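You operate a simulated robot arm through the tools that you are given. There is no shell and no other tool.

Carry out the task below with a simulated robot arm. There is one attempt and no reset: what you move stays moved.

## Task
Unplug the outlet that the trip display names, then reset the grey breaker.
Fine: both grey outlets off first; the plug goes in the plug cup; the sound outlet ends on.

It is judged by the outcome, as a careful person would: the job done as asked, and still so three seconds after it is handed in. It fails if anything else is knocked over, pushed out of place, dropped, spilled or broken.

## Robot
A 7-joint arm with a two-finger parallel gripper, fixed in place. Base frame: the origin is on the floor under the middle of its stand, x ahead of it, y to its left, z up. Readings come in cm, degrees, newtons and seconds.
With the tool pointing down near the work surface it reaches from about 32 to 86 cm from the base axis. Its first joint turns from -143.0 to 143.0 degrees. Payload 3 kg.
Tool frame: the origin (TCP) lies between the finger pads and is the grasp point; the fingertips stand 3 cm ahead of it; z points along the fingers, y is the line along which they close. The gripper opens to 9.4 cm. The fingers are 2.8 cm wide and 1 cm thick; the gripper's body (5 by 9.6 cm) begins 5.5 cm behind the TCP.
Orientation is that of the tool frame in the base frame, as a unit quaternion [w, x, y, z]. With the fingers straight down and closing along the base's y, the tool's x points along the base's -x, its y along +y and its z along -z.

## Interface
- The arm moves only by the tool move_arm. Its arguments are lists of equal length, an entry for each row: "xyz": the shift along the tool's x, y, z in units of 400 mm (1.0 is 400 mm), a list of three; "turn": the turn, a rotation vector about the tool's x, y, z in units of 60 degrees (1.0 is 60 degrees), a list of three; "jaw": the finger opening in cm, from 0 to 9.4. In form: {"xyz": [[dx, dy, dz], ...], "turn": [[wx, wy, wz], ...], "jaw": [jaw, ...]}. A call has 1 to 20 rows; each row is the pose to reach, as a shift and turn from the pose commanded when the call began, along the tool's axes at that moment. A call with a number of a shift or a turn outside -1 to 1 is refused whole. A row lasts 0.2 s, in which the tool goes at most 5 cm and 8.6 degrees; a call with a longer step from one row to the next is refused whole, and so is a gripper value outside its range. Where a pose cannot be reached the arm comes as near as it can. A force on the tool above 90 N (or 10 N above the force at the start of the call, whichever is more), or a blocked arm, ends the call early, and 0.2 s more pass. The fingers move at their own pace (about 7.2 cm/s each) and stop on an object; they squeeze with about 35 N. The grip force told is the motor's: it shows also when the fingers shut on nothing. Time passes only in rows, and 0.2 s behind the last, so rows that repeat a pose let the fingers close. It gives the time, the measured TCP pose, the force on the tool (base axes), the opening and the grip force at its end, in the units of the frame above (readings bear some noise), with the torque about the TCP (base axes, N m) and any sound that the robot's microphone picked up.
- Cameras (640 x 400 px; columns grow to the right, rows downward): "scene" is fixed at [4.87, -64.78, 181.09]; the picture's right is [0.85, -0.53, 0.00], its down [-0.31, -0.49, -0.82] and it looks along [0.43, 0.69, -0.58] (base axes); focal length 314 px, centre (320, 200). "wrist" rides on the gripper at [7.6, 1.4, -10.3] in the tool frame; the picture's right is [-0.18, 0.98, 0.00], its down [-0.75, -0.14, -0.64] and it looks along [-0.63, -0.12, 0.77] (tool axes); focal length 243 px, centre (320, 200). There is no depth. A picture from a camera that has moved, and an enlarged one, comes with that camera's place and axes in the base frame and with its lens.
- capture(camera): a new picture of that camera. It takes no simulated time.
- enlarge(camera, box): a new picture of the part [left, top, right, bottom] of that camera's present view, enlarged. It takes no simulated time.
- sign_off(): hands the job in; it is judged then, once.

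Nothing tells you positions but the pictures and the camera data. Unless the task says otherwise, let go and move clear before handing in.

The tools are called after "Emit:" by a JSON object that holds its "method" and its "body". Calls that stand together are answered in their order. move_arm: Moves the arm, as the interface text tells. Its arguments: {"type":"object","properties":{"xyz":{"type":"array","items":{"type":"array","items":{"type":"number"}}},"turn":{"type":"array","items":{"type":"array","items":{"type":"number"}}},"jaw":{"type":"array","items":{"type":"number"}}},"required":["xyz","turn","jaw"]} The other tools are called the same way: capture (camera) takes a picture; enlarge (camera, box) takes an enlarged picture of a part of a camera's view; sign_off () hands the job in.

At the start:

```text
clock: 0.0
ee_pos: [40.77, 18.97, 134.76]
ee_rot: [0.001, 0.0, 1.0, -0.001]
ft_force: [-0.9, -0.1, 0.5]
torque: [-0.01, 0.02, 0.02]
width: 9.39
finger_force: 0.1
```

scene: 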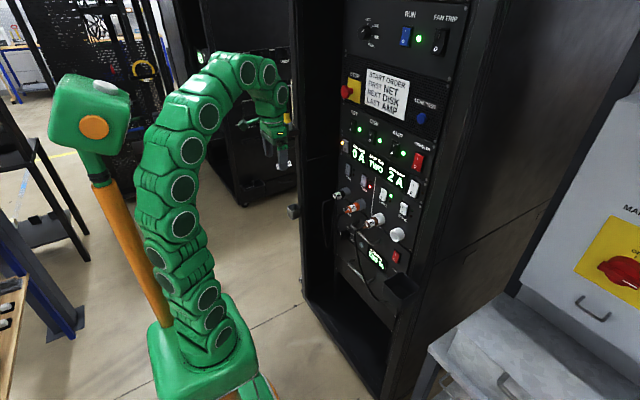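
wrist: 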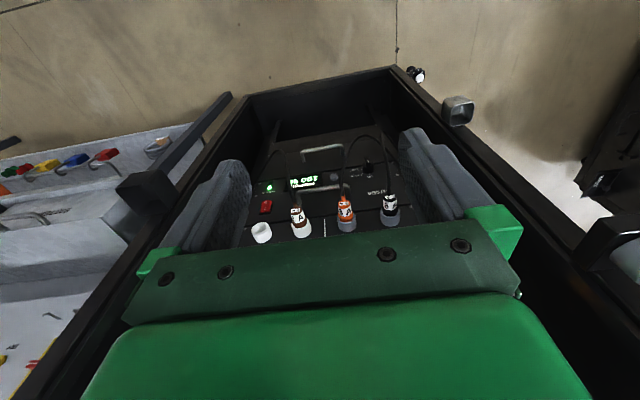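

I see a rack with several panels, a trip display, switches and plugs. I'll enlarge the views to read the labels before moving.

Emit:
{"method": "enlarge", "body": {"camera": "scene", "box": [320, 100, 450, 190]}}

Emit:
{"method": "enlarge", "body": {"camera": "scene", "box": [320, 170, 450, 300]}}

Emit:
{"method": "enlarge", "body": {"camera": "scene", "box": [330, 0, 480, 130]}}

Emit:
{"method": "enlarge", "body": {"camera": "wrist", "box": [220, 120, 440, 260]}}

```text
4.44 times, centred on (385, 145) of scene
camera zoom: at [4.87, -64.78, 181.09], right [0.85, -0.53, 0.0], down [-0.31, -0.49, -0.82], along [0.43, 0.69, -0.58], focal length 1396 px, centre (31, 444)
```

zoom: 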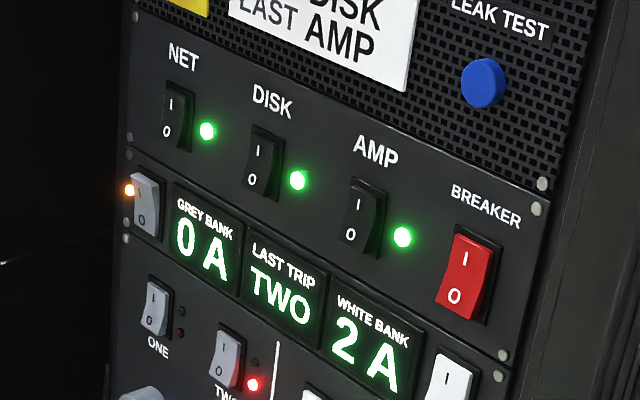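

```text
3.08 times, centred on (385, 235) of scene
camera zoom: at [4.87, -64.78, 181.09], right [0.85, -0.53, 0.0], down [-0.31, -0.49, -0.82], along [0.43, 0.69, -0.58], focal length 966 px, centre (120, 92)
```

zoom: 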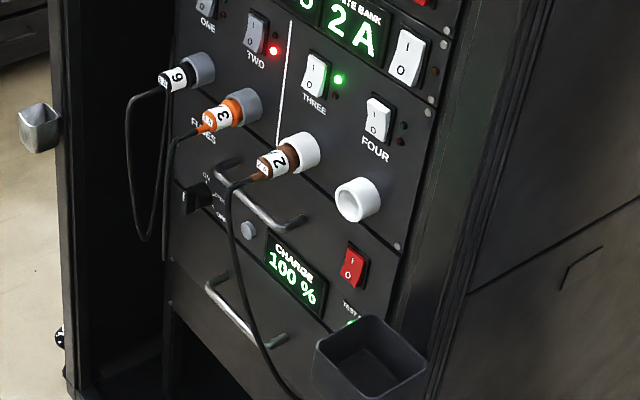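

```text
3.08 times, centred on (405, 65) of scene
camera zoom: at [4.87, -64.78, 181.09], right [0.85, -0.53, 0.0], down [-0.31, -0.49, -0.82], along [0.43, 0.69, -0.58], focal length 966 px, centre (58, 615)
```

zoom: 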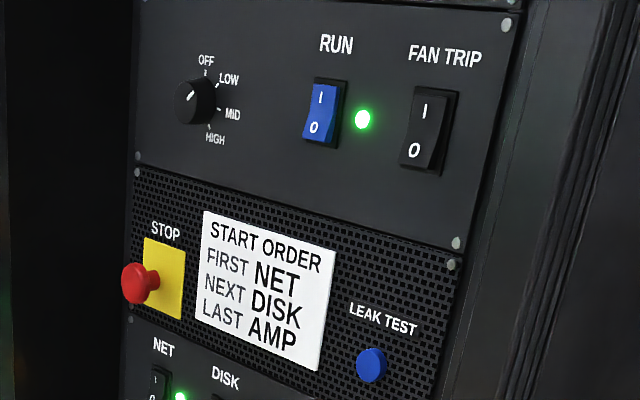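

```text
2.86 times, centred on (330, 190) of wrist
camera zoom: at [33.21, 20.43, 145.11], right [0.18, 0.98, 0.0], down [0.75, -0.14, 0.64], along [0.63, -0.12, -0.77], focal length 693 px, centre (291, 229)
```

zoom: 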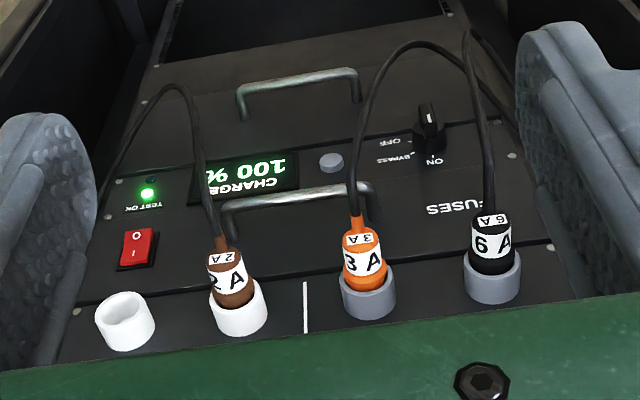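

The rack panel faces the robot (about x 78–80), with outlets ONE to FOUR from left to right and the last trip reading TWO. I'll look closer at the switches and the two cup-like holders before moving.

Emit:
{"method": "enlarge", "body": {"camera": "scene", "box": [335, 130, 385, 190]}}

Emit:
{"method": "enlarge", "body": {"camera": "scene", "box": [370, 240, 440, 310]}}

Emit:
{"method": "enlarge", "body": {"camera": "scene", "box": [270, 180, 350, 240]}}

Emit:
{"method": "enlarge", "body": {"camera": "wrist", "box": [380, 50, 520, 150]}}

Emit:
{"method": "enlarge", "body": {"camera": "wrist", "box": [60, 110, 260, 260]}}

Emit:
{"method": "enlarge", "body": {"camera": "scene", "box": [330, 180, 400, 240]}}

```text
6.67 times, centred on (360, 160) of scene
camera zoom: at [4.87, -64.78, 181.09], right [0.85, -0.53, 0.0], down [-0.31, -0.49, -0.82], along [0.43, 0.69, -0.58], focal length 2093 px, centre (53, 467)
```

zoom: 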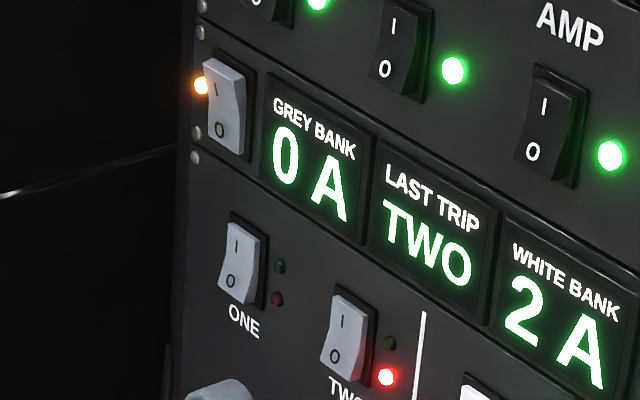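

```text
5.71 times, centred on (405, 275) of scene
camera zoom: at [4.87, -64.78, 181.09], right [0.85, -0.53, 0.0], down [-0.31, -0.49, -0.82], along [0.43, 0.69, -0.58], focal length 1794 px, centre (-166, -229)
```

zoom: 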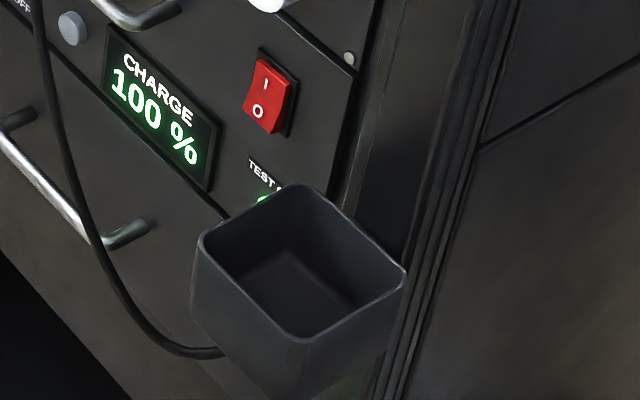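

```text
6.67 times, centred on (310, 210) of scene
camera zoom: at [4.87, -64.78, 181.09], right [0.85, -0.53, 0.0], down [-0.31, -0.49, -0.82], along [0.43, 0.69, -0.58], focal length 2093 px, centre (387, 133)
```

zoom: 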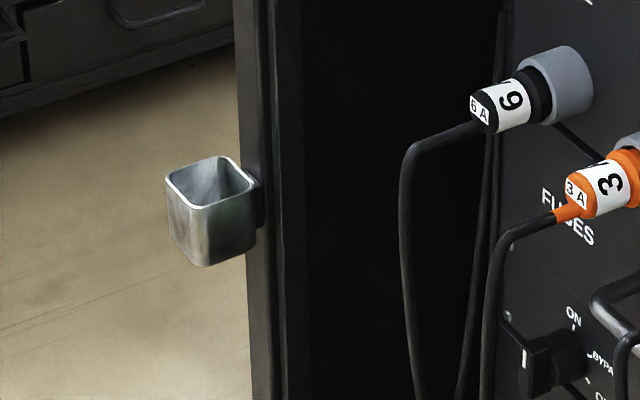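

```text
4.00 times, centred on (450, 100) of wrist
camera zoom: at [33.21, 20.43, 145.11], right [0.18, 0.98, 0.0], down [0.75, -0.14, 0.64], along [0.63, -0.12, -0.77], focal length 970 px, centre (-200, 600)
```

zoom: 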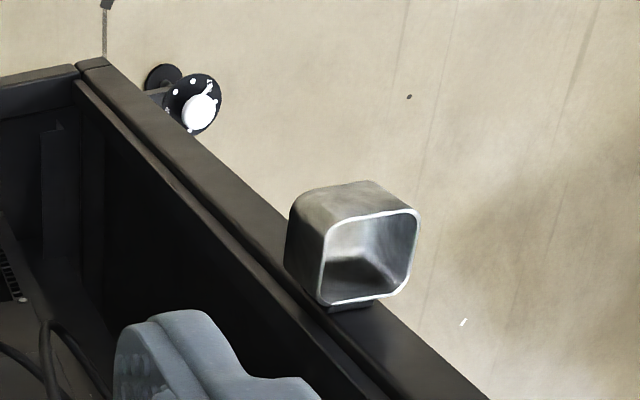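

```text
2.67 times, centred on (160, 185) of wrist
camera zoom: at [33.21, 20.43, 145.11], right [0.18, 0.98, 0.0], down [0.75, -0.14, 0.64], along [0.63, -0.12, -0.77], focal length 647 px, centre (747, 240)
```

zoom: 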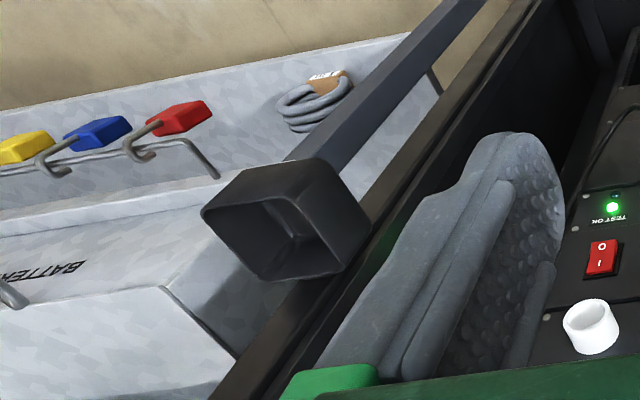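

```text
6.67 times, centred on (365, 210) of scene
camera zoom: at [4.87, -64.78, 181.09], right [0.85, -0.53, 0.0], down [-0.31, -0.49, -0.82], along [0.43, 0.69, -0.58], focal length 2093 px, centre (20, 133)
```

zoom: 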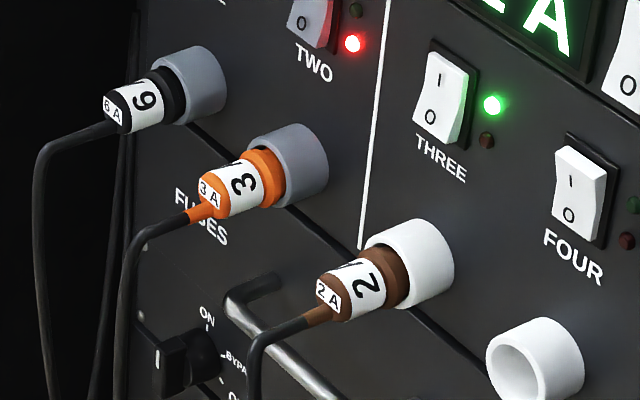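

The panel stands at about x=79, the grey switches ONE and TWO near (78.5, 30 and 19, 112), and the grey breaker near (78.5, 32.5, 123). I'll swing the tool to point at the panel so that the wrist camera can see it face on.

Emit:
{"method": "move_arm", "body": {"xyz": [[-0.025, -0.009, 0.05], [-0.05, -0.018, 0.1], [-0.075, -0.027, 0.15], [-0.1, -0.036, 0.2], [-0.125, -0.045, 0.26], [-0.15, -0.054, 0.31], [-0.175, -0.063, 0.36], [-0.2, -0.072, 0.41], [-0.225, -0.081, 0.46], [-0.25, -0.09, 0.51], [-0.275, -0.1, 0.57]], "turn": [[0, -0.13636, 0], [0, -0.27273, 0], [0, -0.40909, 0], [0, -0.54545, 0], [0, -0.68182, 0], [0, -0.81818, 0], [0, -0.95454, 0], [0, -1.0, 0], [0, -1.0, 0], [0, -1.0, 0], [0, -1.0, 0]], "jaw": [0, 0, 0, 0, 0, 0, 0, 0, 0, 0, 0]}}

```text
clock: 1.4
ee_pos: [43.71, 22.18, 121.34]
ee_rot: [0.318, 0.003, 0.938, 0.139]
ft_force: [0.1, 0.8, 0.0]
torque: [-0.01, -0.02, 0.0]
width: 0.04
finger_force: 32.9
stopped in row 6: the arm was blocked; the commanded pose is now the measured one
```

The arm was blocked partway, with the tool yawed a little, so I'm probably against a joint limit. I'll look at the scene to see the arm's posture.

Emit:
{"method": "capture", "body": {"camera": "scene"}}

Emit:
{"method": "capture", "body": {"camera": "wrist"}}

```text
taken
```

scene: 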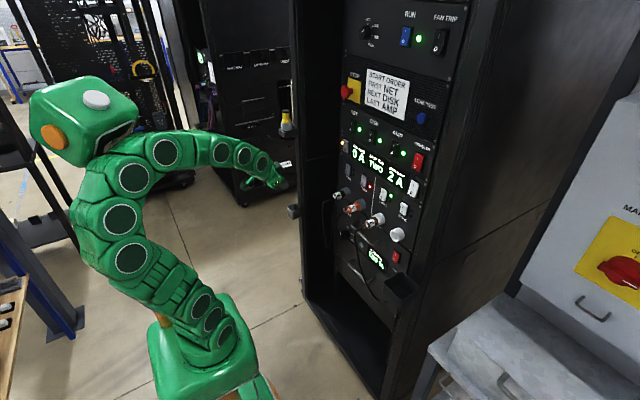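

```text
taken
camera wrist: at [31.42, 21.7, 124.99], right [0.06, 0.93, 0.37], down [0.23, -0.37, 0.9], along [0.97, 0.03, -0.24], focal length 243 px, centre (320, 200)
```

wrist: 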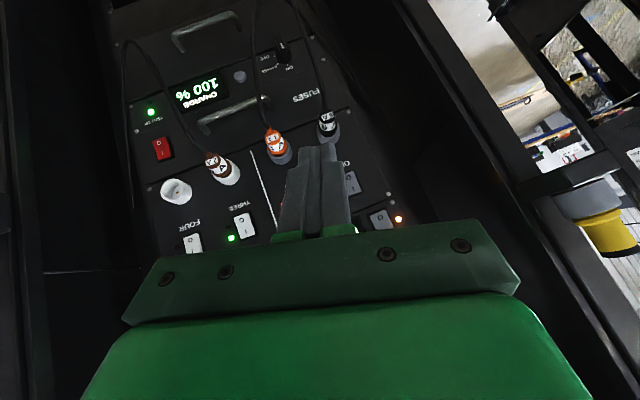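

The arm is folded and close to its limit; the tool camera is below the gripper, so its picture is upside down. I'll move further out toward the rack opening while levelling the tool, which should be an easier posture.

Emit:
{"method": "move_arm", "body": {"xyz": [[-0.047, -0.04, 0.0845], [-0.094, -0.08, 0.169], [-0.142, -0.12, 0.2536], [-0.189, -0.16, 0.338], [-0.236, -0.2, 0.4227], [-0.236, -0.2, 0.4227], [-0.236, -0.2, 0.4227], [-0.236, -0.2, 0.4227], [-0.236, -0.2, 0.4227]], "turn": [[0, 0, 0], [0.024, -0.109, -0.025], [0.048, -0.2175, -0.05], [0.072, -0.326, -0.075], [0.0955, -0.435, -0.0995], [0.119, -0.544, -0.124], [0.143, -0.6525, -0.149], [0.167, -0.761, -0.174], [0.191, -0.87, -0.199]], "jaw": [0, 0, 0, 0, 0, 0, 0, 0, 0]}}

```text
clock: 3.4
ee_pos: [63.06, 20.87, 116.02]
ee_rot: [0.676, -0.001, 0.737, 0.012]
ft_force: [0.4, 0.3, 1.4]
torque: [0.0, 0.02, -0.01]
width: 0.0
finger_force: 33.1
out of reach, approached as far as the arm can: row 7, 8, 9
```

The tool is now nearly level at (63, 21, 116), though the arm fell slightly short of the commanded pose. I'll take pictures from here.

Emit:
{"method": "capture", "body": {"camera": "wrist"}}

Emit:
{"method": "capture", "body": {"camera": "scene"}}

```text
taken
camera wrist: at [52.23, 22.32, 109.35], right [0.0, 0.98, 0.2], down [-0.57, -0.16, 0.8], along [0.82, -0.11, 0.56], focal length 243 px, centre (320, 200)
```

wrist: 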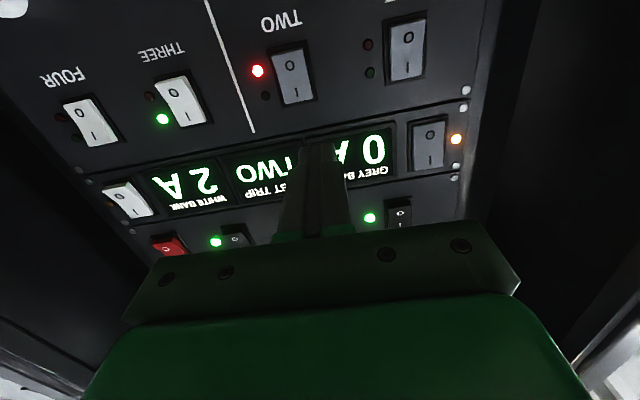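

```text
taken
```

scene: 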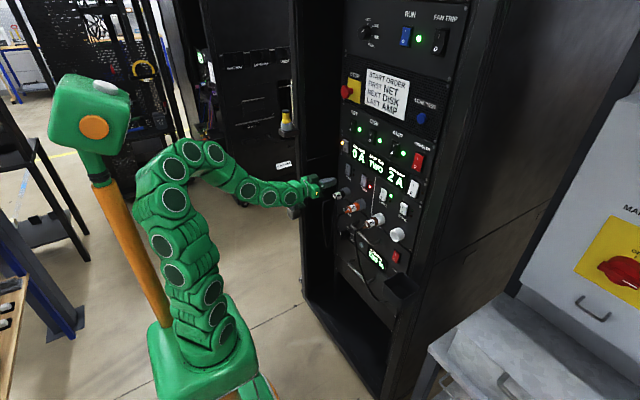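

Emit:
{"method": "enlarge", "body": {"camera": "wrist", "box": [230, 10, 480, 190]}}

Emit:
{"method": "enlarge", "body": {"camera": "wrist", "box": [30, 40, 260, 260]}}

Emit:
{"method": "enlarge", "body": {"camera": "scene", "box": [290, 120, 450, 310]}}

```text
2.22 times, centred on (355, 100) of wrist
camera zoom: at [52.23, 22.32, 109.35], right [0.0, 0.98, 0.2], down [-0.57, -0.16, 0.8], along [0.82, -0.11, 0.56], focal length 539 px, centre (242, 422)
```

zoom: 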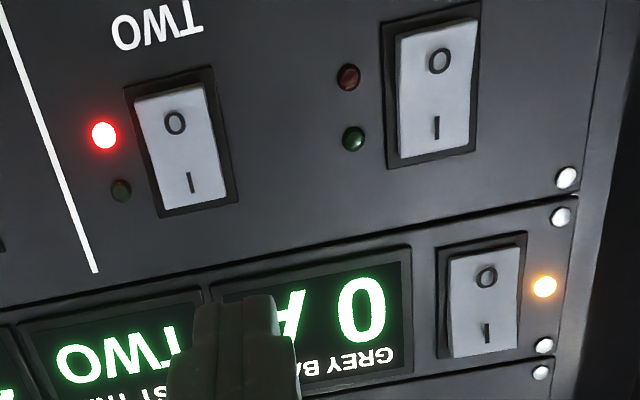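

```text
1.82 times, centred on (145, 150) of wrist
camera zoom: at [52.23, 22.32, 109.35], right [0.0, 0.98, 0.2], down [-0.57, -0.16, 0.8], along [0.82, -0.11, 0.56], focal length 441 px, centre (638, 291)
```

zoom: 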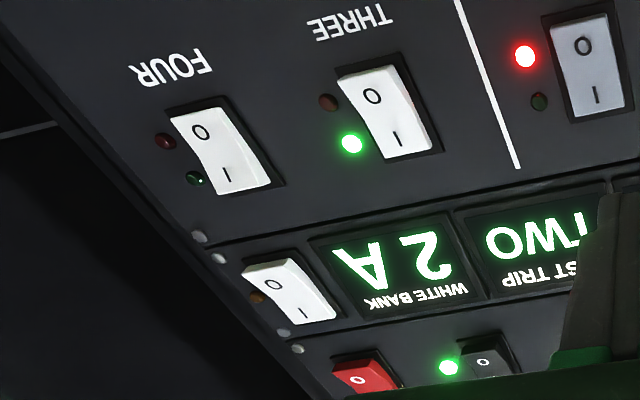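

```text
2.11 times, centred on (370, 215) of scene
camera zoom: at [4.87, -64.78, 181.09], right [0.85, -0.53, 0.0], down [-0.31, -0.49, -0.82], along [0.43, 0.69, -0.58], focal length 661 px, centre (215, 168)
```

zoom: 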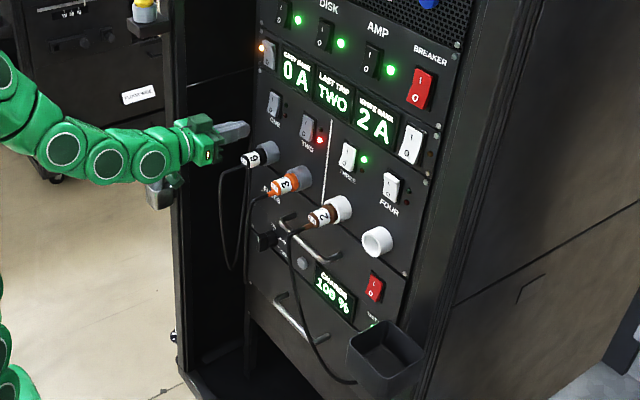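

The camera from below shows ONE and TWO look switched on and the grey breaker tripped (amber lamp). I'll back out a bit and pitch the tool down so the wrist camera looks level, to find out which cup is the plug cup.

Emit:
{"method": "move_arm", "body": {"xyz": [[-0.025, -0.042, -0.042], [-0.05, -0.083, -0.083], [-0.075, -0.125, -0.125], [-0.1, -0.167, -0.167], [-0.125, -0.208, -0.208], [-0.15, -0.25, -0.25], [-0.15, -0.25, -0.25]], "turn": [[0, 0.125, 0], [0, 0.25, 0], [0, 0.375, 0], [0, 0.5, 0], [0, 0.625, 0], [0, 0.75, 0], [0, 0.75, 0]], "jaw": [0, 0, 0, 0, 0, 0, 0]}}

Emit:
{"method": "capture", "body": {"camera": "wrist"}}

```text
clock: 5.0
ee_pos: [53.86, 10.4, 122.77]
ee_rot: [0.341, -0.006, 0.94, 0.011]
ft_force: [0.1, -0.6, -0.5]
torque: [-0.02, -0.01, 0.02]
width: 0.02
finger_force: 33.1
```

```text
taken
camera wrist: at [41.42, 11.64, 125.83], right [0.12, 0.98, 0.13], down [0.17, -0.15, 0.97], along [0.98, -0.1, -0.19], focal length 243 px, centre (320, 200)
```

wrist: 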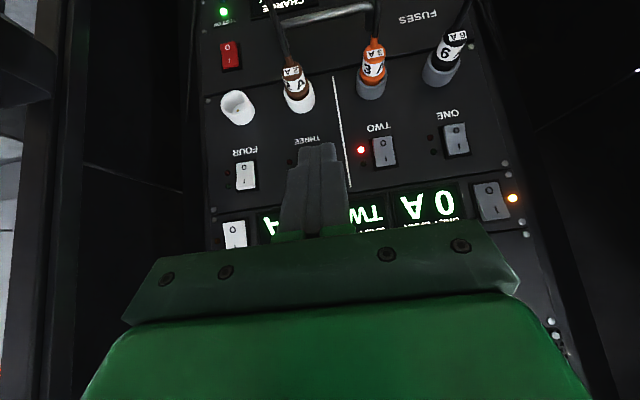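

The commanded pose follows the measured one. I'll shift back and yaw right to get the dark cup on the right post into view.

Emit:
{"method": "move_arm", "body": {"xyz": [[0.069, -0.031, 0.024], [0.138, -0.062, 0.048], [0.206, -0.094, 0.071], [0.275, -0.125, 0.095], [0.275, -0.125, 0.095]], "turn": [[0.067, 0, 0.08], [0.134, 0, 0.16], [0.2, 0, 0.24], [0.267, 0, 0.32], [0.267, 0, 0.32]], "jaw": [0, 0, 0, 0, 0]}}

Emit:
{"method": "capture", "body": {"camera": "wrist"}}

Emit:
{"method": "capture", "body": {"camera": "scene"}}

```text
clock: 6.0
ee_pos: [46.08, 12.7, 109.97]
ee_rot: [0.245, 0.199, 0.946, 0.068]
ft_force: [-0.2, 0.0, 0.4]
torque: [0.02, -0.02, -0.03]
width: 0.02
finger_force: 33.1
stopped in row 5: the arm was blocked; the commanded pose is now the measured one
```

```text
taken
camera wrist: at [35.34, 16.86, 115.9], right [0.48, 0.82, 0.3], down [0.24, -0.46, 0.86], along [0.84, -0.34, -0.42], focal length 243 px, centre (320, 200)
```

wrist: 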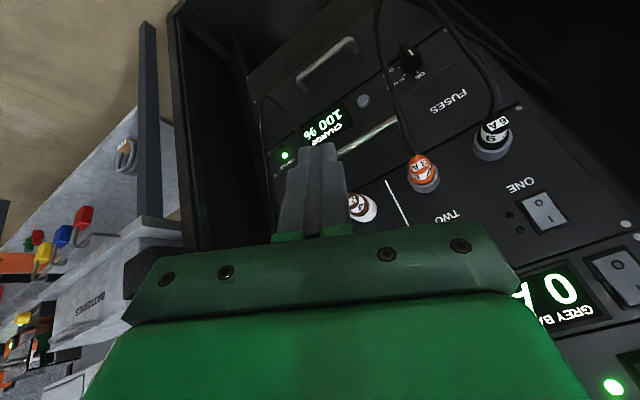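

```text
taken
```

scene: 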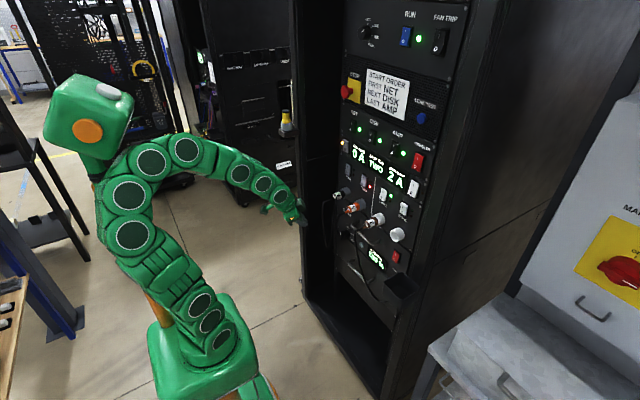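

I've come close to the folded limit again, so I'll extend outward. Next I'll point the tool straight down over the right side to look at the dark cup.

Emit:
{"method": "move_arm", "body": {"xyz": [[-0.076, -0.056, -0.048], [-0.1525, -0.111, -0.0956], [-0.229, -0.167, -0.143], [-0.305, -0.2225, -0.191], [-0.381, -0.278, -0.239], [-0.4575, -0.334, -0.287], [-0.534, -0.389, -0.335], [-0.61, -0.445, -0.3825], [-0.61, -0.445, -0.3825]], "turn": [[0.0166, 0.06, -0.0485], [0.033, 0.12, -0.097], [0.05, 0.179, -0.1455], [0.066, 0.239, -0.194], [0.083, 0.299, -0.2425], [0.0995, 0.3585, -0.291], [0.116, 0.418, -0.3395], [0.1326, 0.478, -0.388], [0.1326, 0.478, -0.388]], "jaw": [0, 0, 0, 0, 0, 0, 0, 0, 0]}}

Emit:
{"method": "capture", "body": {"camera": "wrist"}}

Emit:
{"method": "capture", "body": {"camera": "scene"}}

```text
clock: 8.0
ee_pos: [51.49, -13.88, 130.39]
ee_rot: [0.005, -0.003, 1.0, -0.001]
ft_force: [-0.4, 0.5, -0.3]
torque: [-0.01, 0.01, 0.0]
width: 0.0
finger_force: 33.1
```

```text
taken
camera wrist: at [43.74, -12.44, 140.6], right [0.18, 0.98, 0.0], down [0.75, -0.14, 0.65], along [0.64, -0.12, -0.76], focal length 243 px, centre (320, 200)
```

wrist: 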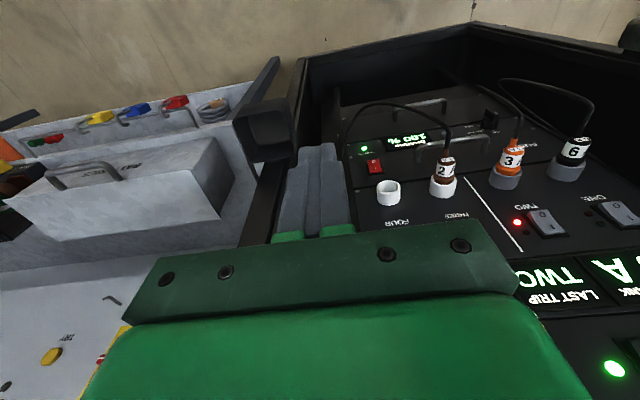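

```text
taken
```

scene: 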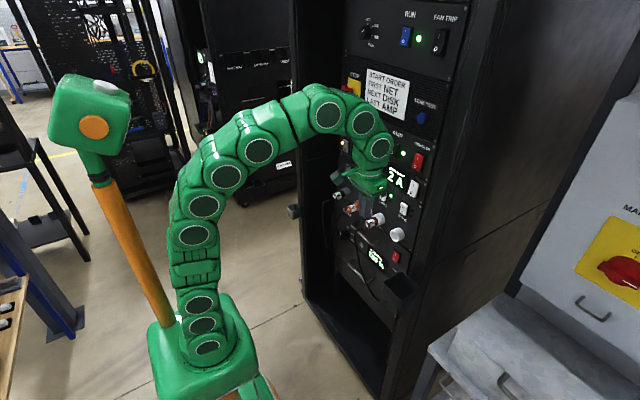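

Emit:
{"method": "enlarge", "body": {"camera": "wrist", "box": [200, 60, 320, 200]}}

Emit:
{"method": "enlarge", "body": {"camera": "wrist", "box": [330, 70, 640, 260]}}

Emit:
{"method": "enlarge", "body": {"camera": "wrist", "box": [0, 60, 300, 260]}}

```text
2.86 times, centred on (260, 130) of wrist
camera zoom: at [43.74, -12.44, 140.6], right [0.18, 0.98, 0.0], down [0.75, -0.14, 0.65], along [0.64, -0.12, -0.76], focal length 693 px, centre (491, 400)
```

zoom: 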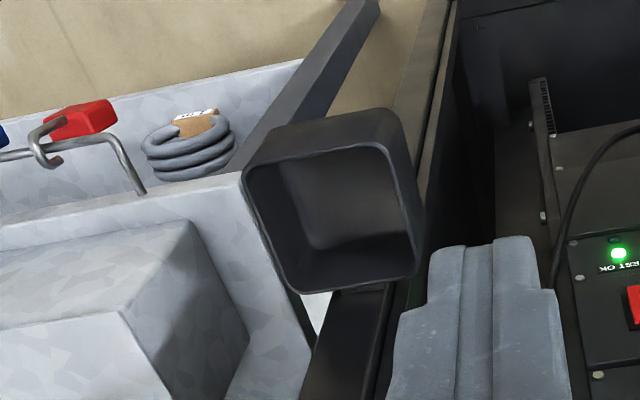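

```text
2.06 times, centred on (485, 165) of wrist
camera zoom: at [43.74, -12.44, 140.6], right [0.18, 0.98, 0.0], down [0.75, -0.14, 0.65], along [0.64, -0.12, -0.76], focal length 501 px, centre (-21, 272)
```

zoom: 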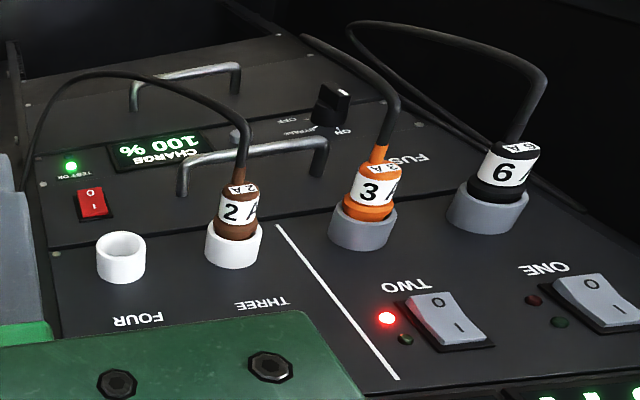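

```text
2.00 times, centred on (150, 160) of wrist
camera zoom: at [43.74, -12.44, 140.6], right [0.18, 0.98, 0.0], down [0.75, -0.14, 0.65], along [0.64, -0.12, -0.76], focal length 485 px, centre (660, 280)
```

zoom: 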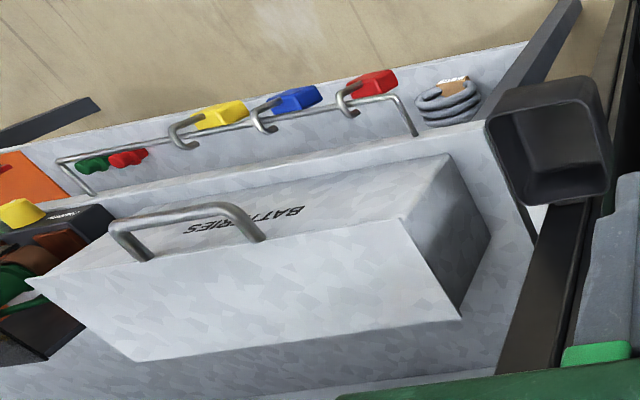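

The dark cup has no label from this angle. I'll slide left to look at the silver cup on the left post.

Emit:
{"method": "move_arm", "body": {"xyz": [[0, 0.12, 0], [0, 0.24, 0], [0, 0.36, 0], [0, 0.48, 0], [0, 0.6, 0], [0, 0.72, 0], [0, 0.84, 0], [0, 0.96, 0], [0, 0.96, 0]], "turn": [[0, 0, 0], [0, 0, 0], [0, 0, 0], [0, 0, 0], [0, 0, 0], [0, 0, 0], [0, 0, 0], [0, 0, 0], [0, 0, 0]], "jaw": [0, 0, 0, 0, 0, 0, 0, 0, 0]}}

Emit:
{"method": "capture", "body": {"camera": "wrist"}}

Emit:
{"method": "enlarge", "body": {"camera": "wrist", "box": [380, 0, 560, 130]}}

Emit:
{"method": "enlarge", "body": {"camera": "wrist", "box": [200, 80, 440, 250]}}

```text
clock: 10.0
ee_pos: [51.74, 24.48, 130.63]
ee_rot: [0.006, -0.002, 1.0, -0.001]
ft_force: [-0.8, -0.9, -0.4]
torque: [-0.03, 0.03, 0.0]
width: 0.0
finger_force: 32.9
```

```text
taken
camera wrist: at [43.86, 25.91, 140.88], right [0.18, 0.98, 0.0], down [0.75, -0.14, 0.65], along [0.64, -0.12, -0.76], focal length 243 px, centre (320, 200)
```

wrist: 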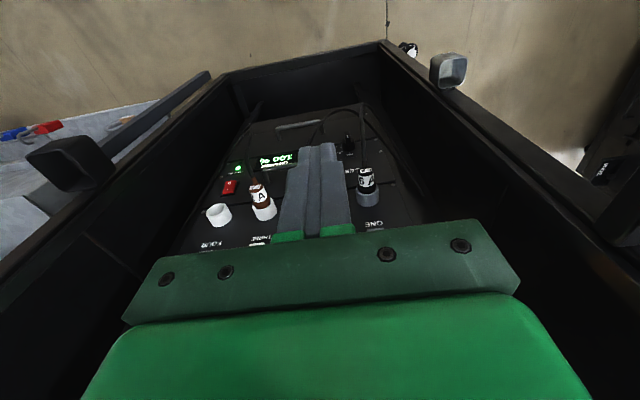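

```text
3.08 times, centred on (470, 65) of wrist
camera zoom: at [43.86, 25.91, 140.88], right [0.18, 0.98, 0.0], down [0.75, -0.14, 0.65], along [0.64, -0.12, -0.76], focal length 746 px, centre (-142, 615)
```

zoom: 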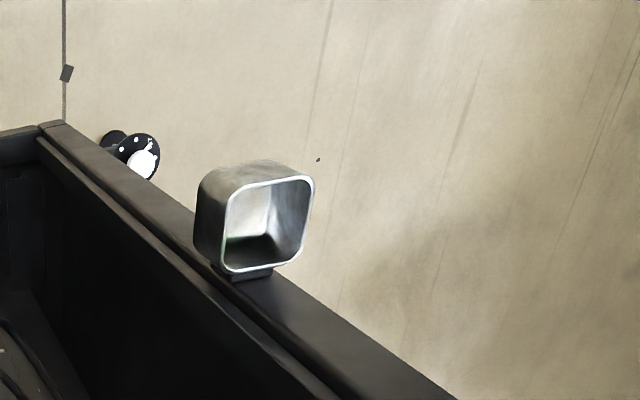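

```text
2.35 times, centred on (320, 165) of wrist
camera zoom: at [43.86, 25.91, 140.88], right [0.18, 0.98, 0.0], down [0.75, -0.14, 0.65], along [0.64, -0.12, -0.76], focal length 571 px, centre (320, 282)
```

zoom: 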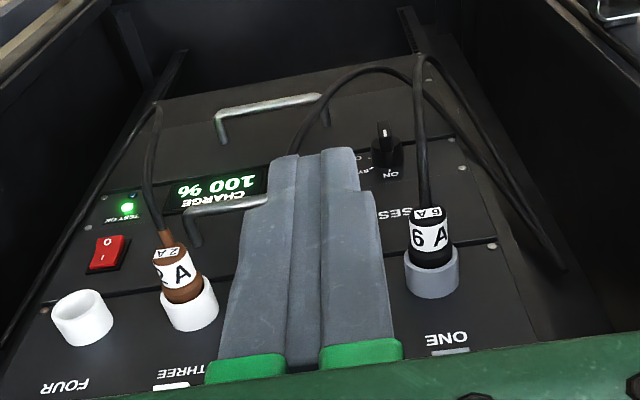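

Both cups are unlabeled so far: silver is about 5 cm square at (61, 50, 87), dark about 8 cm square at (60, -25, 103). I'll enlarge both once more to check their faces for markings.

Emit:
{"method": "enlarge", "body": {"camera": "wrist", "box": [0, 110, 150, 220]}}

Emit:
{"method": "enlarge", "body": {"camera": "scene", "box": [280, 195, 310, 225]}}

Emit:
{"method": "enlarge", "body": {"camera": "scene", "box": [500, 0, 640, 100]}}

Emit:
{"method": "enlarge", "body": {"camera": "scene", "box": [420, 270, 640, 400]}}

```text
3.64 times, centred on (75, 165) of wrist
camera zoom: at [43.86, 25.91, 140.88], right [0.18, 0.98, 0.0], down [0.75, -0.14, 0.65], along [0.64, -0.12, -0.76], focal length 882 px, centre (1211, 327)
```

zoom: 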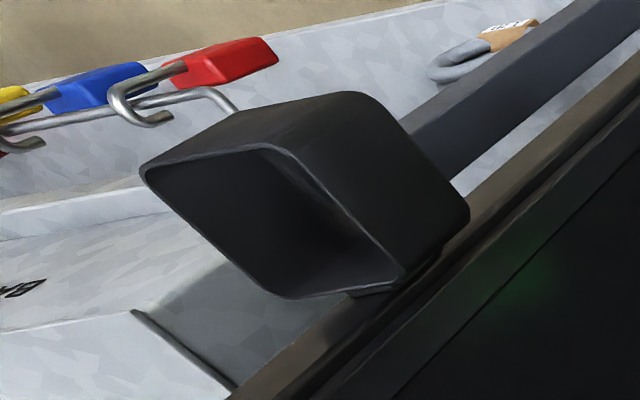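

```text
13.33 times, centred on (295, 210) of scene
camera zoom: at [4.87, -64.78, 181.09], right [0.85, -0.53, 0.0], down [-0.31, -0.49, -0.82], along [0.43, 0.69, -0.58], focal length 4187 px, centre (653, 67)
```

zoom: 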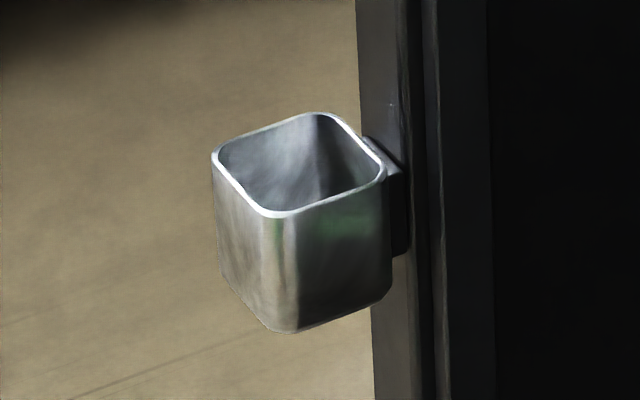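

```text
4.00 times, centred on (570, 50) of scene
camera zoom: at [4.87, -64.78, 181.09], right [0.85, -0.53, 0.0], down [-0.31, -0.49, -0.82], along [0.43, 0.69, -0.58], focal length 1256 px, centre (-680, 800)
```

zoom: 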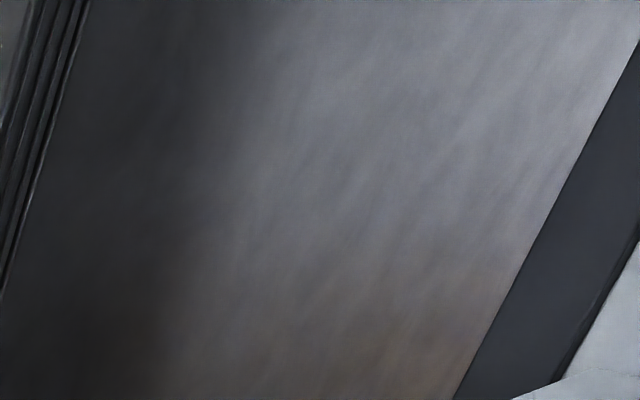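

```text
2.91 times, centred on (530, 335) of scene
camera zoom: at [4.87, -64.78, 181.09], right [0.85, -0.53, 0.0], down [-0.31, -0.49, -0.82], along [0.43, 0.69, -0.58], focal length 913 px, centre (-291, -193)
```

zoom: 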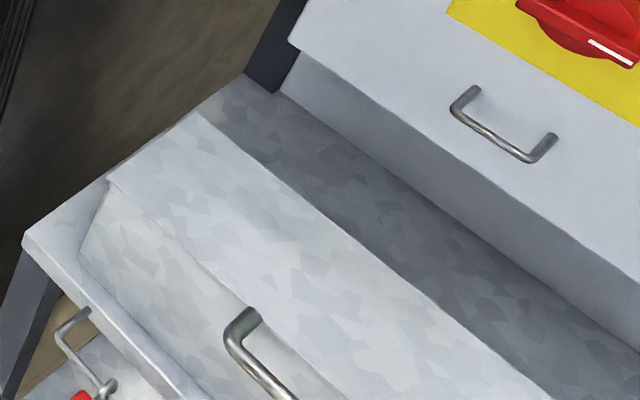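

Neither cup is marked. The plug is about 3.5–3.7 cm thick, so the 8 cm dark cup is the one made to take it; the silver one is too tight. First I'll bring the closed fingers, pitched about 30° below level, in front of the lower (O) half of switch TWO.

Emit:
{"method": "move_arm", "body": {"xyz": [[-0.057, -0.015, 0.054], [-0.114, -0.03, 0.107], [-0.171, -0.045, 0.161], [-0.228, -0.06, 0.2145], [-0.284, -0.075, 0.268], [-0.341, -0.09, 0.322], [-0.398, -0.105, 0.375], [-0.455, -0.12, 0.429], [-0.512, -0.135, 0.4825], [-0.512, -0.135, 0.4825]], "turn": [[0, -0.12, 0], [0, -0.24, 0], [0, -0.36, 0], [0, -0.48, 0], [0, -0.6, 0], [0, -0.72, 0], [0, -0.84, 0], [0, -0.96, 0], [0, -1.0, 0], [0, -1.0, 0]], "jaw": [0, 0, 0, 0, 0, 0, 0, 0, 0, 0]}}

Emit:
{"method": "capture", "body": {"camera": "wrist"}}

Emit:
{"method": "capture", "body": {"camera": "scene"}}

```text
clock: 12.2
ee_pos: [72.25, 19.18, 111.34]
ee_rot: [0.505, -0.001, 0.863, 0.0]
ft_force: [-0.1, 0.0, 1.3]
torque: [0.0, -0.01, 0.02]
width: 0.01
finger_force: 33.2
```

```text
taken
camera wrist: at [59.55, 20.65, 109.76], right [0.09, 0.98, 0.16], down [-0.19, -0.14, 0.97], along [0.98, -0.12, 0.18], focal length 243 px, centre (320, 200)
```

wrist: 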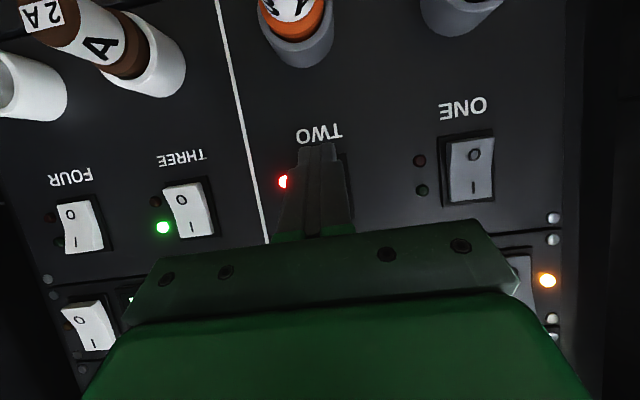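

```text
taken
```

scene: 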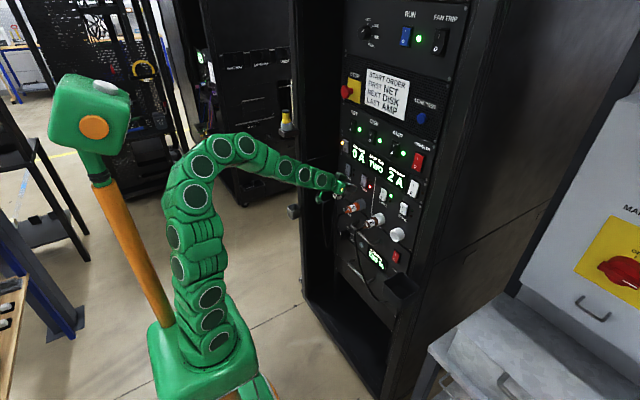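

The pose is reached exactly. I'll take a close look at the rockers' tilt for each switch from here.

Emit:
{"method": "enlarge", "body": {"camera": "wrist", "box": [400, 90, 580, 300]}}

Emit:
{"method": "enlarge", "body": {"camera": "wrist", "box": [30, 130, 230, 270]}}

Emit:
{"method": "enlarge", "body": {"camera": "wrist", "box": [250, 100, 390, 240]}}

Emit:
{"method": "enlarge", "body": {"camera": "scene", "box": [320, 130, 420, 200]}}

```text
1.90 times, centred on (490, 195) of wrist
camera zoom: at [59.55, 20.65, 109.76], right [0.09, 0.98, 0.16], down [-0.19, -0.14, 0.97], along [0.98, -0.12, 0.18], focal length 462 px, centre (-4, 210)
```

zoom: 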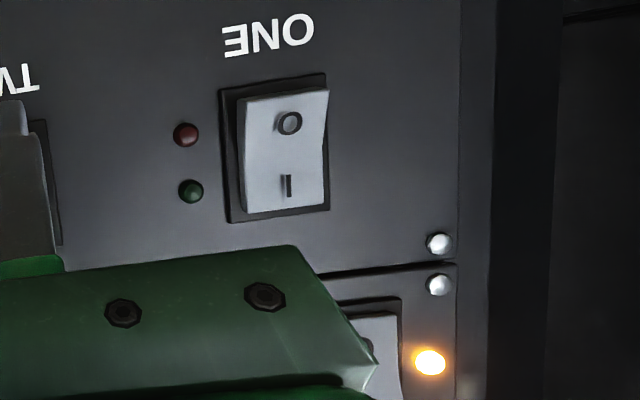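

```text
2.86 times, centred on (130, 200) of wrist
camera zoom: at [59.55, 20.65, 109.76], right [0.09, 0.98, 0.16], down [-0.19, -0.14, 0.97], along [0.98, -0.12, 0.18], focal length 693 px, centre (863, 200)
```

zoom: 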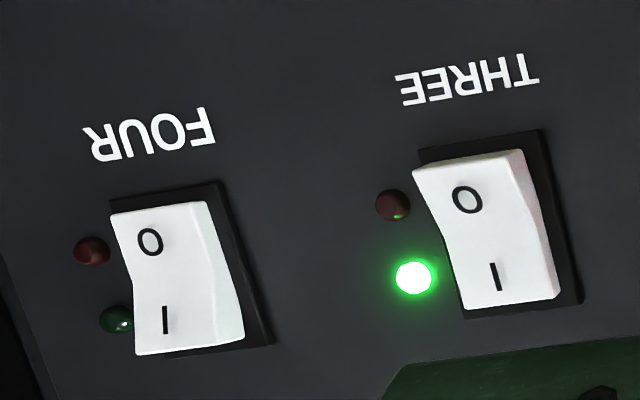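

```text
2.86 times, centred on (320, 170) of wrist
camera zoom: at [59.55, 20.65, 109.76], right [0.09, 0.98, 0.16], down [-0.19, -0.14, 0.97], along [0.98, -0.12, 0.18], focal length 693 px, centre (320, 286)
```

zoom: 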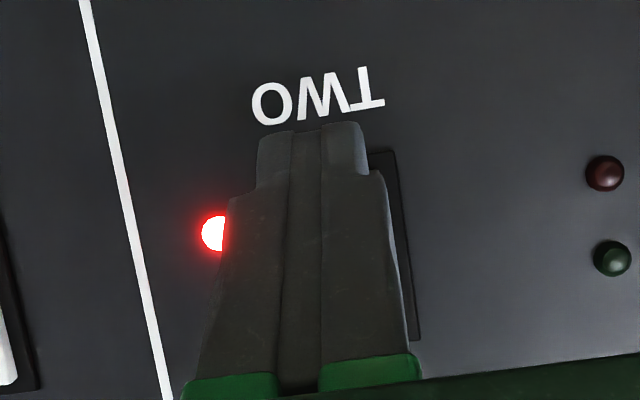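

```text
5.71 times, centred on (370, 165) of scene
camera zoom: at [4.87, -64.78, 181.09], right [0.85, -0.53, 0.0], down [-0.31, -0.49, -0.82], along [0.43, 0.69, -0.58], focal length 1794 px, centre (34, 400)
```

zoom: 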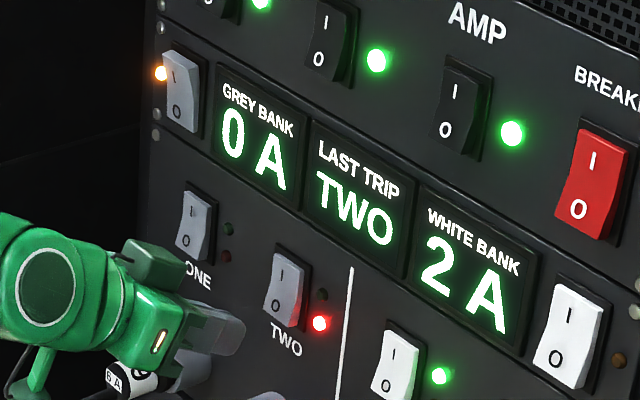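

ONE and TWO are both on (O ends stand out like THREE's). I'll push straight ahead slowly onto the O end of switch TWO, watching the force and sound.

Emit:
{"method": "move_arm", "body": {"xyz": [[-0.0092, 0, 0.0164], [-0.0184, 0, 0.0327], [-0.0221, 0, 0.0392], [-0.0257, 0, 0.0458], [-0.0257, 0, 0.0458]], "turn": [[0, 0, 0], [0, 0, 0], [0, 0, 0], [0, 0, 0], [0, 0, 0]], "jaw": [0, 0, 0, 0, 0]}}

```text
clock: 13.4
ee_pos: [74.28, 18.98, 111.26]
ee_rot: [0.505, -0.001, 0.863, 0.0]
ft_force: [-1.0, -0.1, -1.2]
torque: [0.02, 0.0, 0.02]
width: 0.02
finger_force: 33.4
```

Emit:
{"method": "move_arm", "body": {"xyz": [[-0.0037, 0, 0.0065], [-0.0061, 0, 0.0109], [-0.0086, 0, 0.0153], [-0.0098, 0, 0.0174], [-0.0098, 0, 0.0174]], "turn": [[0, 0, 0], [0, 0, 0], [0, 0, 0], [0, 0, 0], [0, 0, 0]], "jaw": [0, 0, 0, 0, 0]}}

Emit:
{"method": "enlarge", "body": {"camera": "scene", "box": [320, 130, 420, 200]}}

```text
clock: 14.6
ee_pos: [75.24, 19.08, 111.37]
ee_rot: [0.506, -0.002, 0.863, 0.001]
ft_force: [0.2, -0.3, -0.2]
torque: [0.02, 0.01, -0.01]
width: 0.0
finger_force: 33.0
```

```text
5.71 times, centred on (370, 165) of scene
camera zoom: at [4.87, -64.78, 181.09], right [0.85, -0.53, 0.0], down [-0.31, -0.49, -0.82], along [0.43, 0.69, -0.58], focal length 1794 px, centre (34, 400)
```

zoom: 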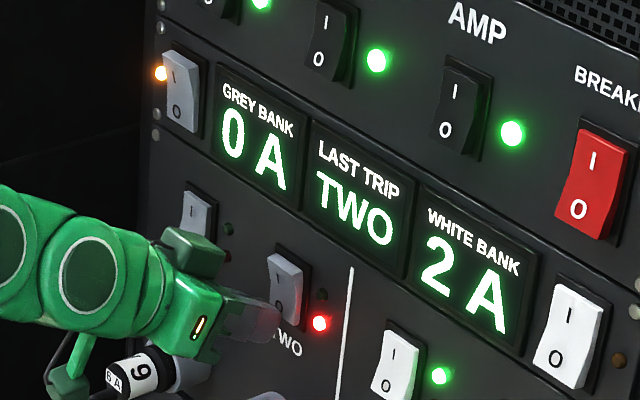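

The fingertips are right at the O end. I'll keep pushing in small steps.

Emit:
{"method": "move_arm", "body": {"xyz": [[-0.0025, 0, 0.0044], [-0.0049, 0, 0.0087], [-0.0061, 0, 0.0109], [-0.0074, 0, 0.0131], [-0.0074, 0, 0.0131]], "turn": [[0, 0, 0], [0, 0, 0], [0, 0, 0], [0, 0, 0], [0, 0, 0]], "jaw": [0, 0, 0, 0, 0]}}

Emit:
{"method": "enlarge", "body": {"camera": "scene", "box": [320, 130, 420, 200]}}

Emit:
{"method": "enlarge", "body": {"camera": "wrist", "box": [250, 60, 430, 240]}}

```text
clock: 15.3
ee_pos: [75.46, 19.07, 111.32]
ee_rot: [0.504, -0.001, 0.864, 0.0]
ft_force: [-53.8, -5.8, 10.0]
torque: [0.05, -0.18, -0.14]
width: 0.02
finger_force: 33.3
stopped in row 3: the force on the tool passed its limit at 100 N (the readings are from after the stop); the commanded pose is now the measured one
```

```text
5.71 times, centred on (370, 165) of scene
camera zoom: at [4.87, -64.78, 181.09], right [0.85, -0.53, 0.0], down [-0.31, -0.49, -0.82], along [0.43, 0.69, -0.58], focal length 1794 px, centre (34, 400)
```

zoom: 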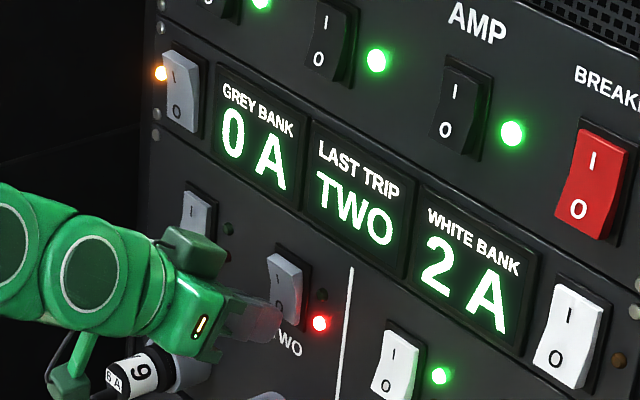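

```text
2.22 times, centred on (340, 150) of wrist
camera zoom: at [62.75, 20.53, 109.88], right [0.09, 0.98, 0.16], down [-0.19, -0.14, 0.97], along [0.98, -0.12, 0.17], focal length 539 px, centre (276, 311)
```

zoom: 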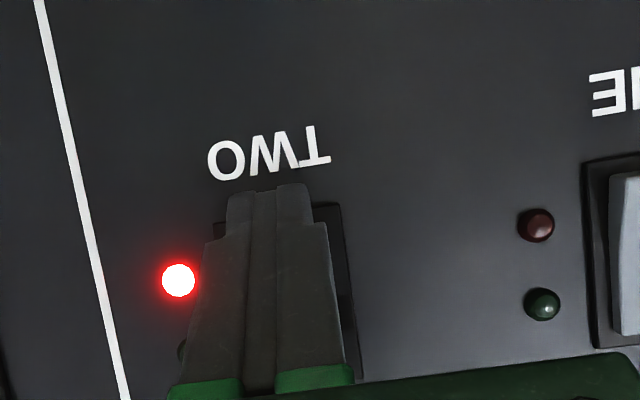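

Force rose to a hard stop. I'll retract and check whether switch TWO flipped.

Emit:
{"method": "move_arm", "body": {"xyz": [[0.0061, 0, -0.0109], [0.0184, 0, -0.0327], [0.0307, 0, -0.0545], [0.043, 0, -0.0763]], "turn": [[0, 0, 0], [0, 0, 0], [0, 0, 0], [0, 0, 0]], "jaw": [0, 0, 0, 0]}}

Emit:
{"method": "enlarge", "body": {"camera": "scene", "box": [320, 130, 420, 200]}}

Emit:
{"method": "capture", "body": {"camera": "wrist"}}

```text
clock: 16.3
ee_pos: [72.01, 19.0, 111.28]
ee_rot: [0.503, -0.001, 0.864, -0.001]
ft_force: [0.4, -0.2, 0.8]
torque: [0.0, 0.02, 0.0]
width: 0.0
finger_force: 33.1
```

```text
5.71 times, centred on (370, 165) of scene
camera zoom: at [4.87, -64.78, 181.09], right [0.85, -0.53, 0.0], down [-0.31, -0.49, -0.82], along [0.43, 0.69, -0.58], focal length 1794 px, centre (34, 400)
```

zoom: 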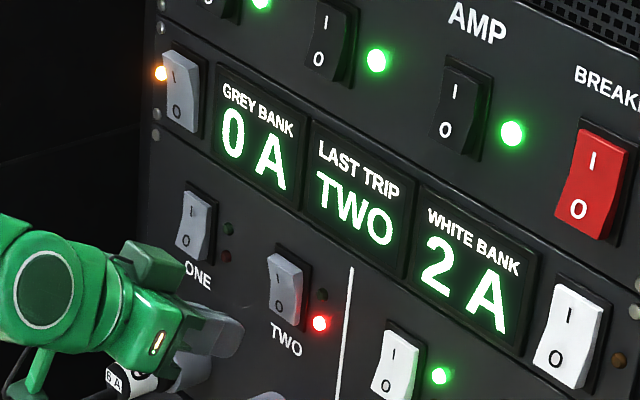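

```text
taken
camera wrist: at [59.35, 20.58, 109.77], right [0.09, 0.98, 0.16], down [-0.19, -0.14, 0.97], along [0.98, -0.12, 0.17], focal length 243 px, centre (320, 200)
```

wrist: 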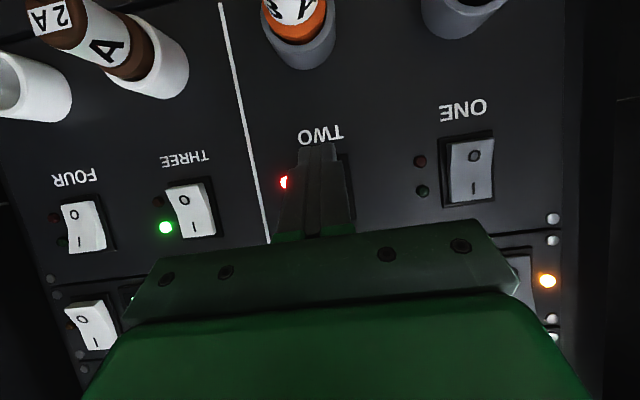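

Switch TWO now looks flipped (I end standing out). I'll move across to switch ONE and verify TWO on the way.

Emit:
{"method": "move_arm", "body": {"xyz": [[0, 0.092, 0], [0, 0.183, 0], [0, 0.275, 0], [0, 0.275, 0]], "turn": [[0, 0, 0], [0, 0, 0], [0, 0, 0], [0, 0, 0]], "jaw": [0, 0, 0, 0]}}

Emit:
{"method": "capture", "body": {"camera": "wrist"}}

Emit:
{"method": "enlarge", "body": {"camera": "wrist", "box": [60, 60, 400, 260]}}

```text
clock: 17.3
ee_pos: [72.04, 30.15, 111.43]
ee_rot: [0.503, -0.002, 0.864, 0.0]
ft_force: [0.3, 0.3, 0.7]
torque: [0.05, 0.0, 0.02]
width: 0.0
finger_force: 33.3
```

```text
taken
camera wrist: at [59.38, 31.6, 109.93], right [0.09, 0.98, 0.16], down [-0.19, -0.14, 0.97], along [0.98, -0.12, 0.17], focal length 243 px, centre (320, 200)
```

wrist: 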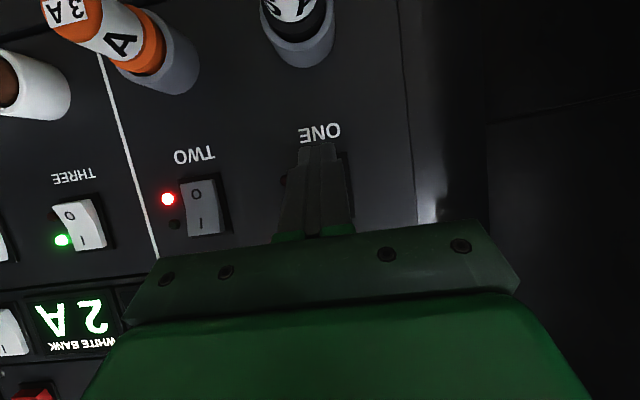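

```text
1.88 times, centred on (230, 160) of wrist
camera zoom: at [59.38, 31.6, 109.93], right [0.09, 0.98, 0.16], down [-0.19, -0.14, 0.97], along [0.98, -0.12, 0.17], focal length 457 px, centre (489, 275)
```

zoom: 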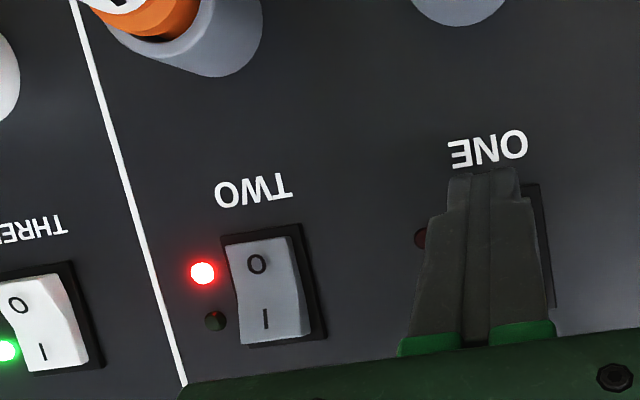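

TWO is off (I end out). Now I'll press ONE's O end with the same stroke, stopping short of the hard stop.

Emit:
{"method": "move_arm", "body": {"xyz": [[-0.0092, 0, 0.0163], [-0.0185, 0, 0.0326], [-0.0296, 0, 0.0521], [-0.0345, 0, 0.0608], [-0.0382, 0, 0.0673], [-0.0401, 0, 0.0706], [-0.0401, 0, 0.0706]], "turn": [[0, 0, 0], [0, 0, 0], [0, 0, 0], [0, 0, 0], [0, 0, 0], [0, 0, 0], [0, 0, 0]], "jaw": [0, 0, 0, 0, 0, 0, 0]}}

```text
clock: 18.9
ee_pos: [75.32, 30.09, 111.23]
ee_rot: [0.504, -0.001, 0.864, -0.001]
ft_force: [0.6, 0.0, -0.3]
torque: [0.01, 0.02, 0.01]
width: 0.01
finger_force: 33.1
```

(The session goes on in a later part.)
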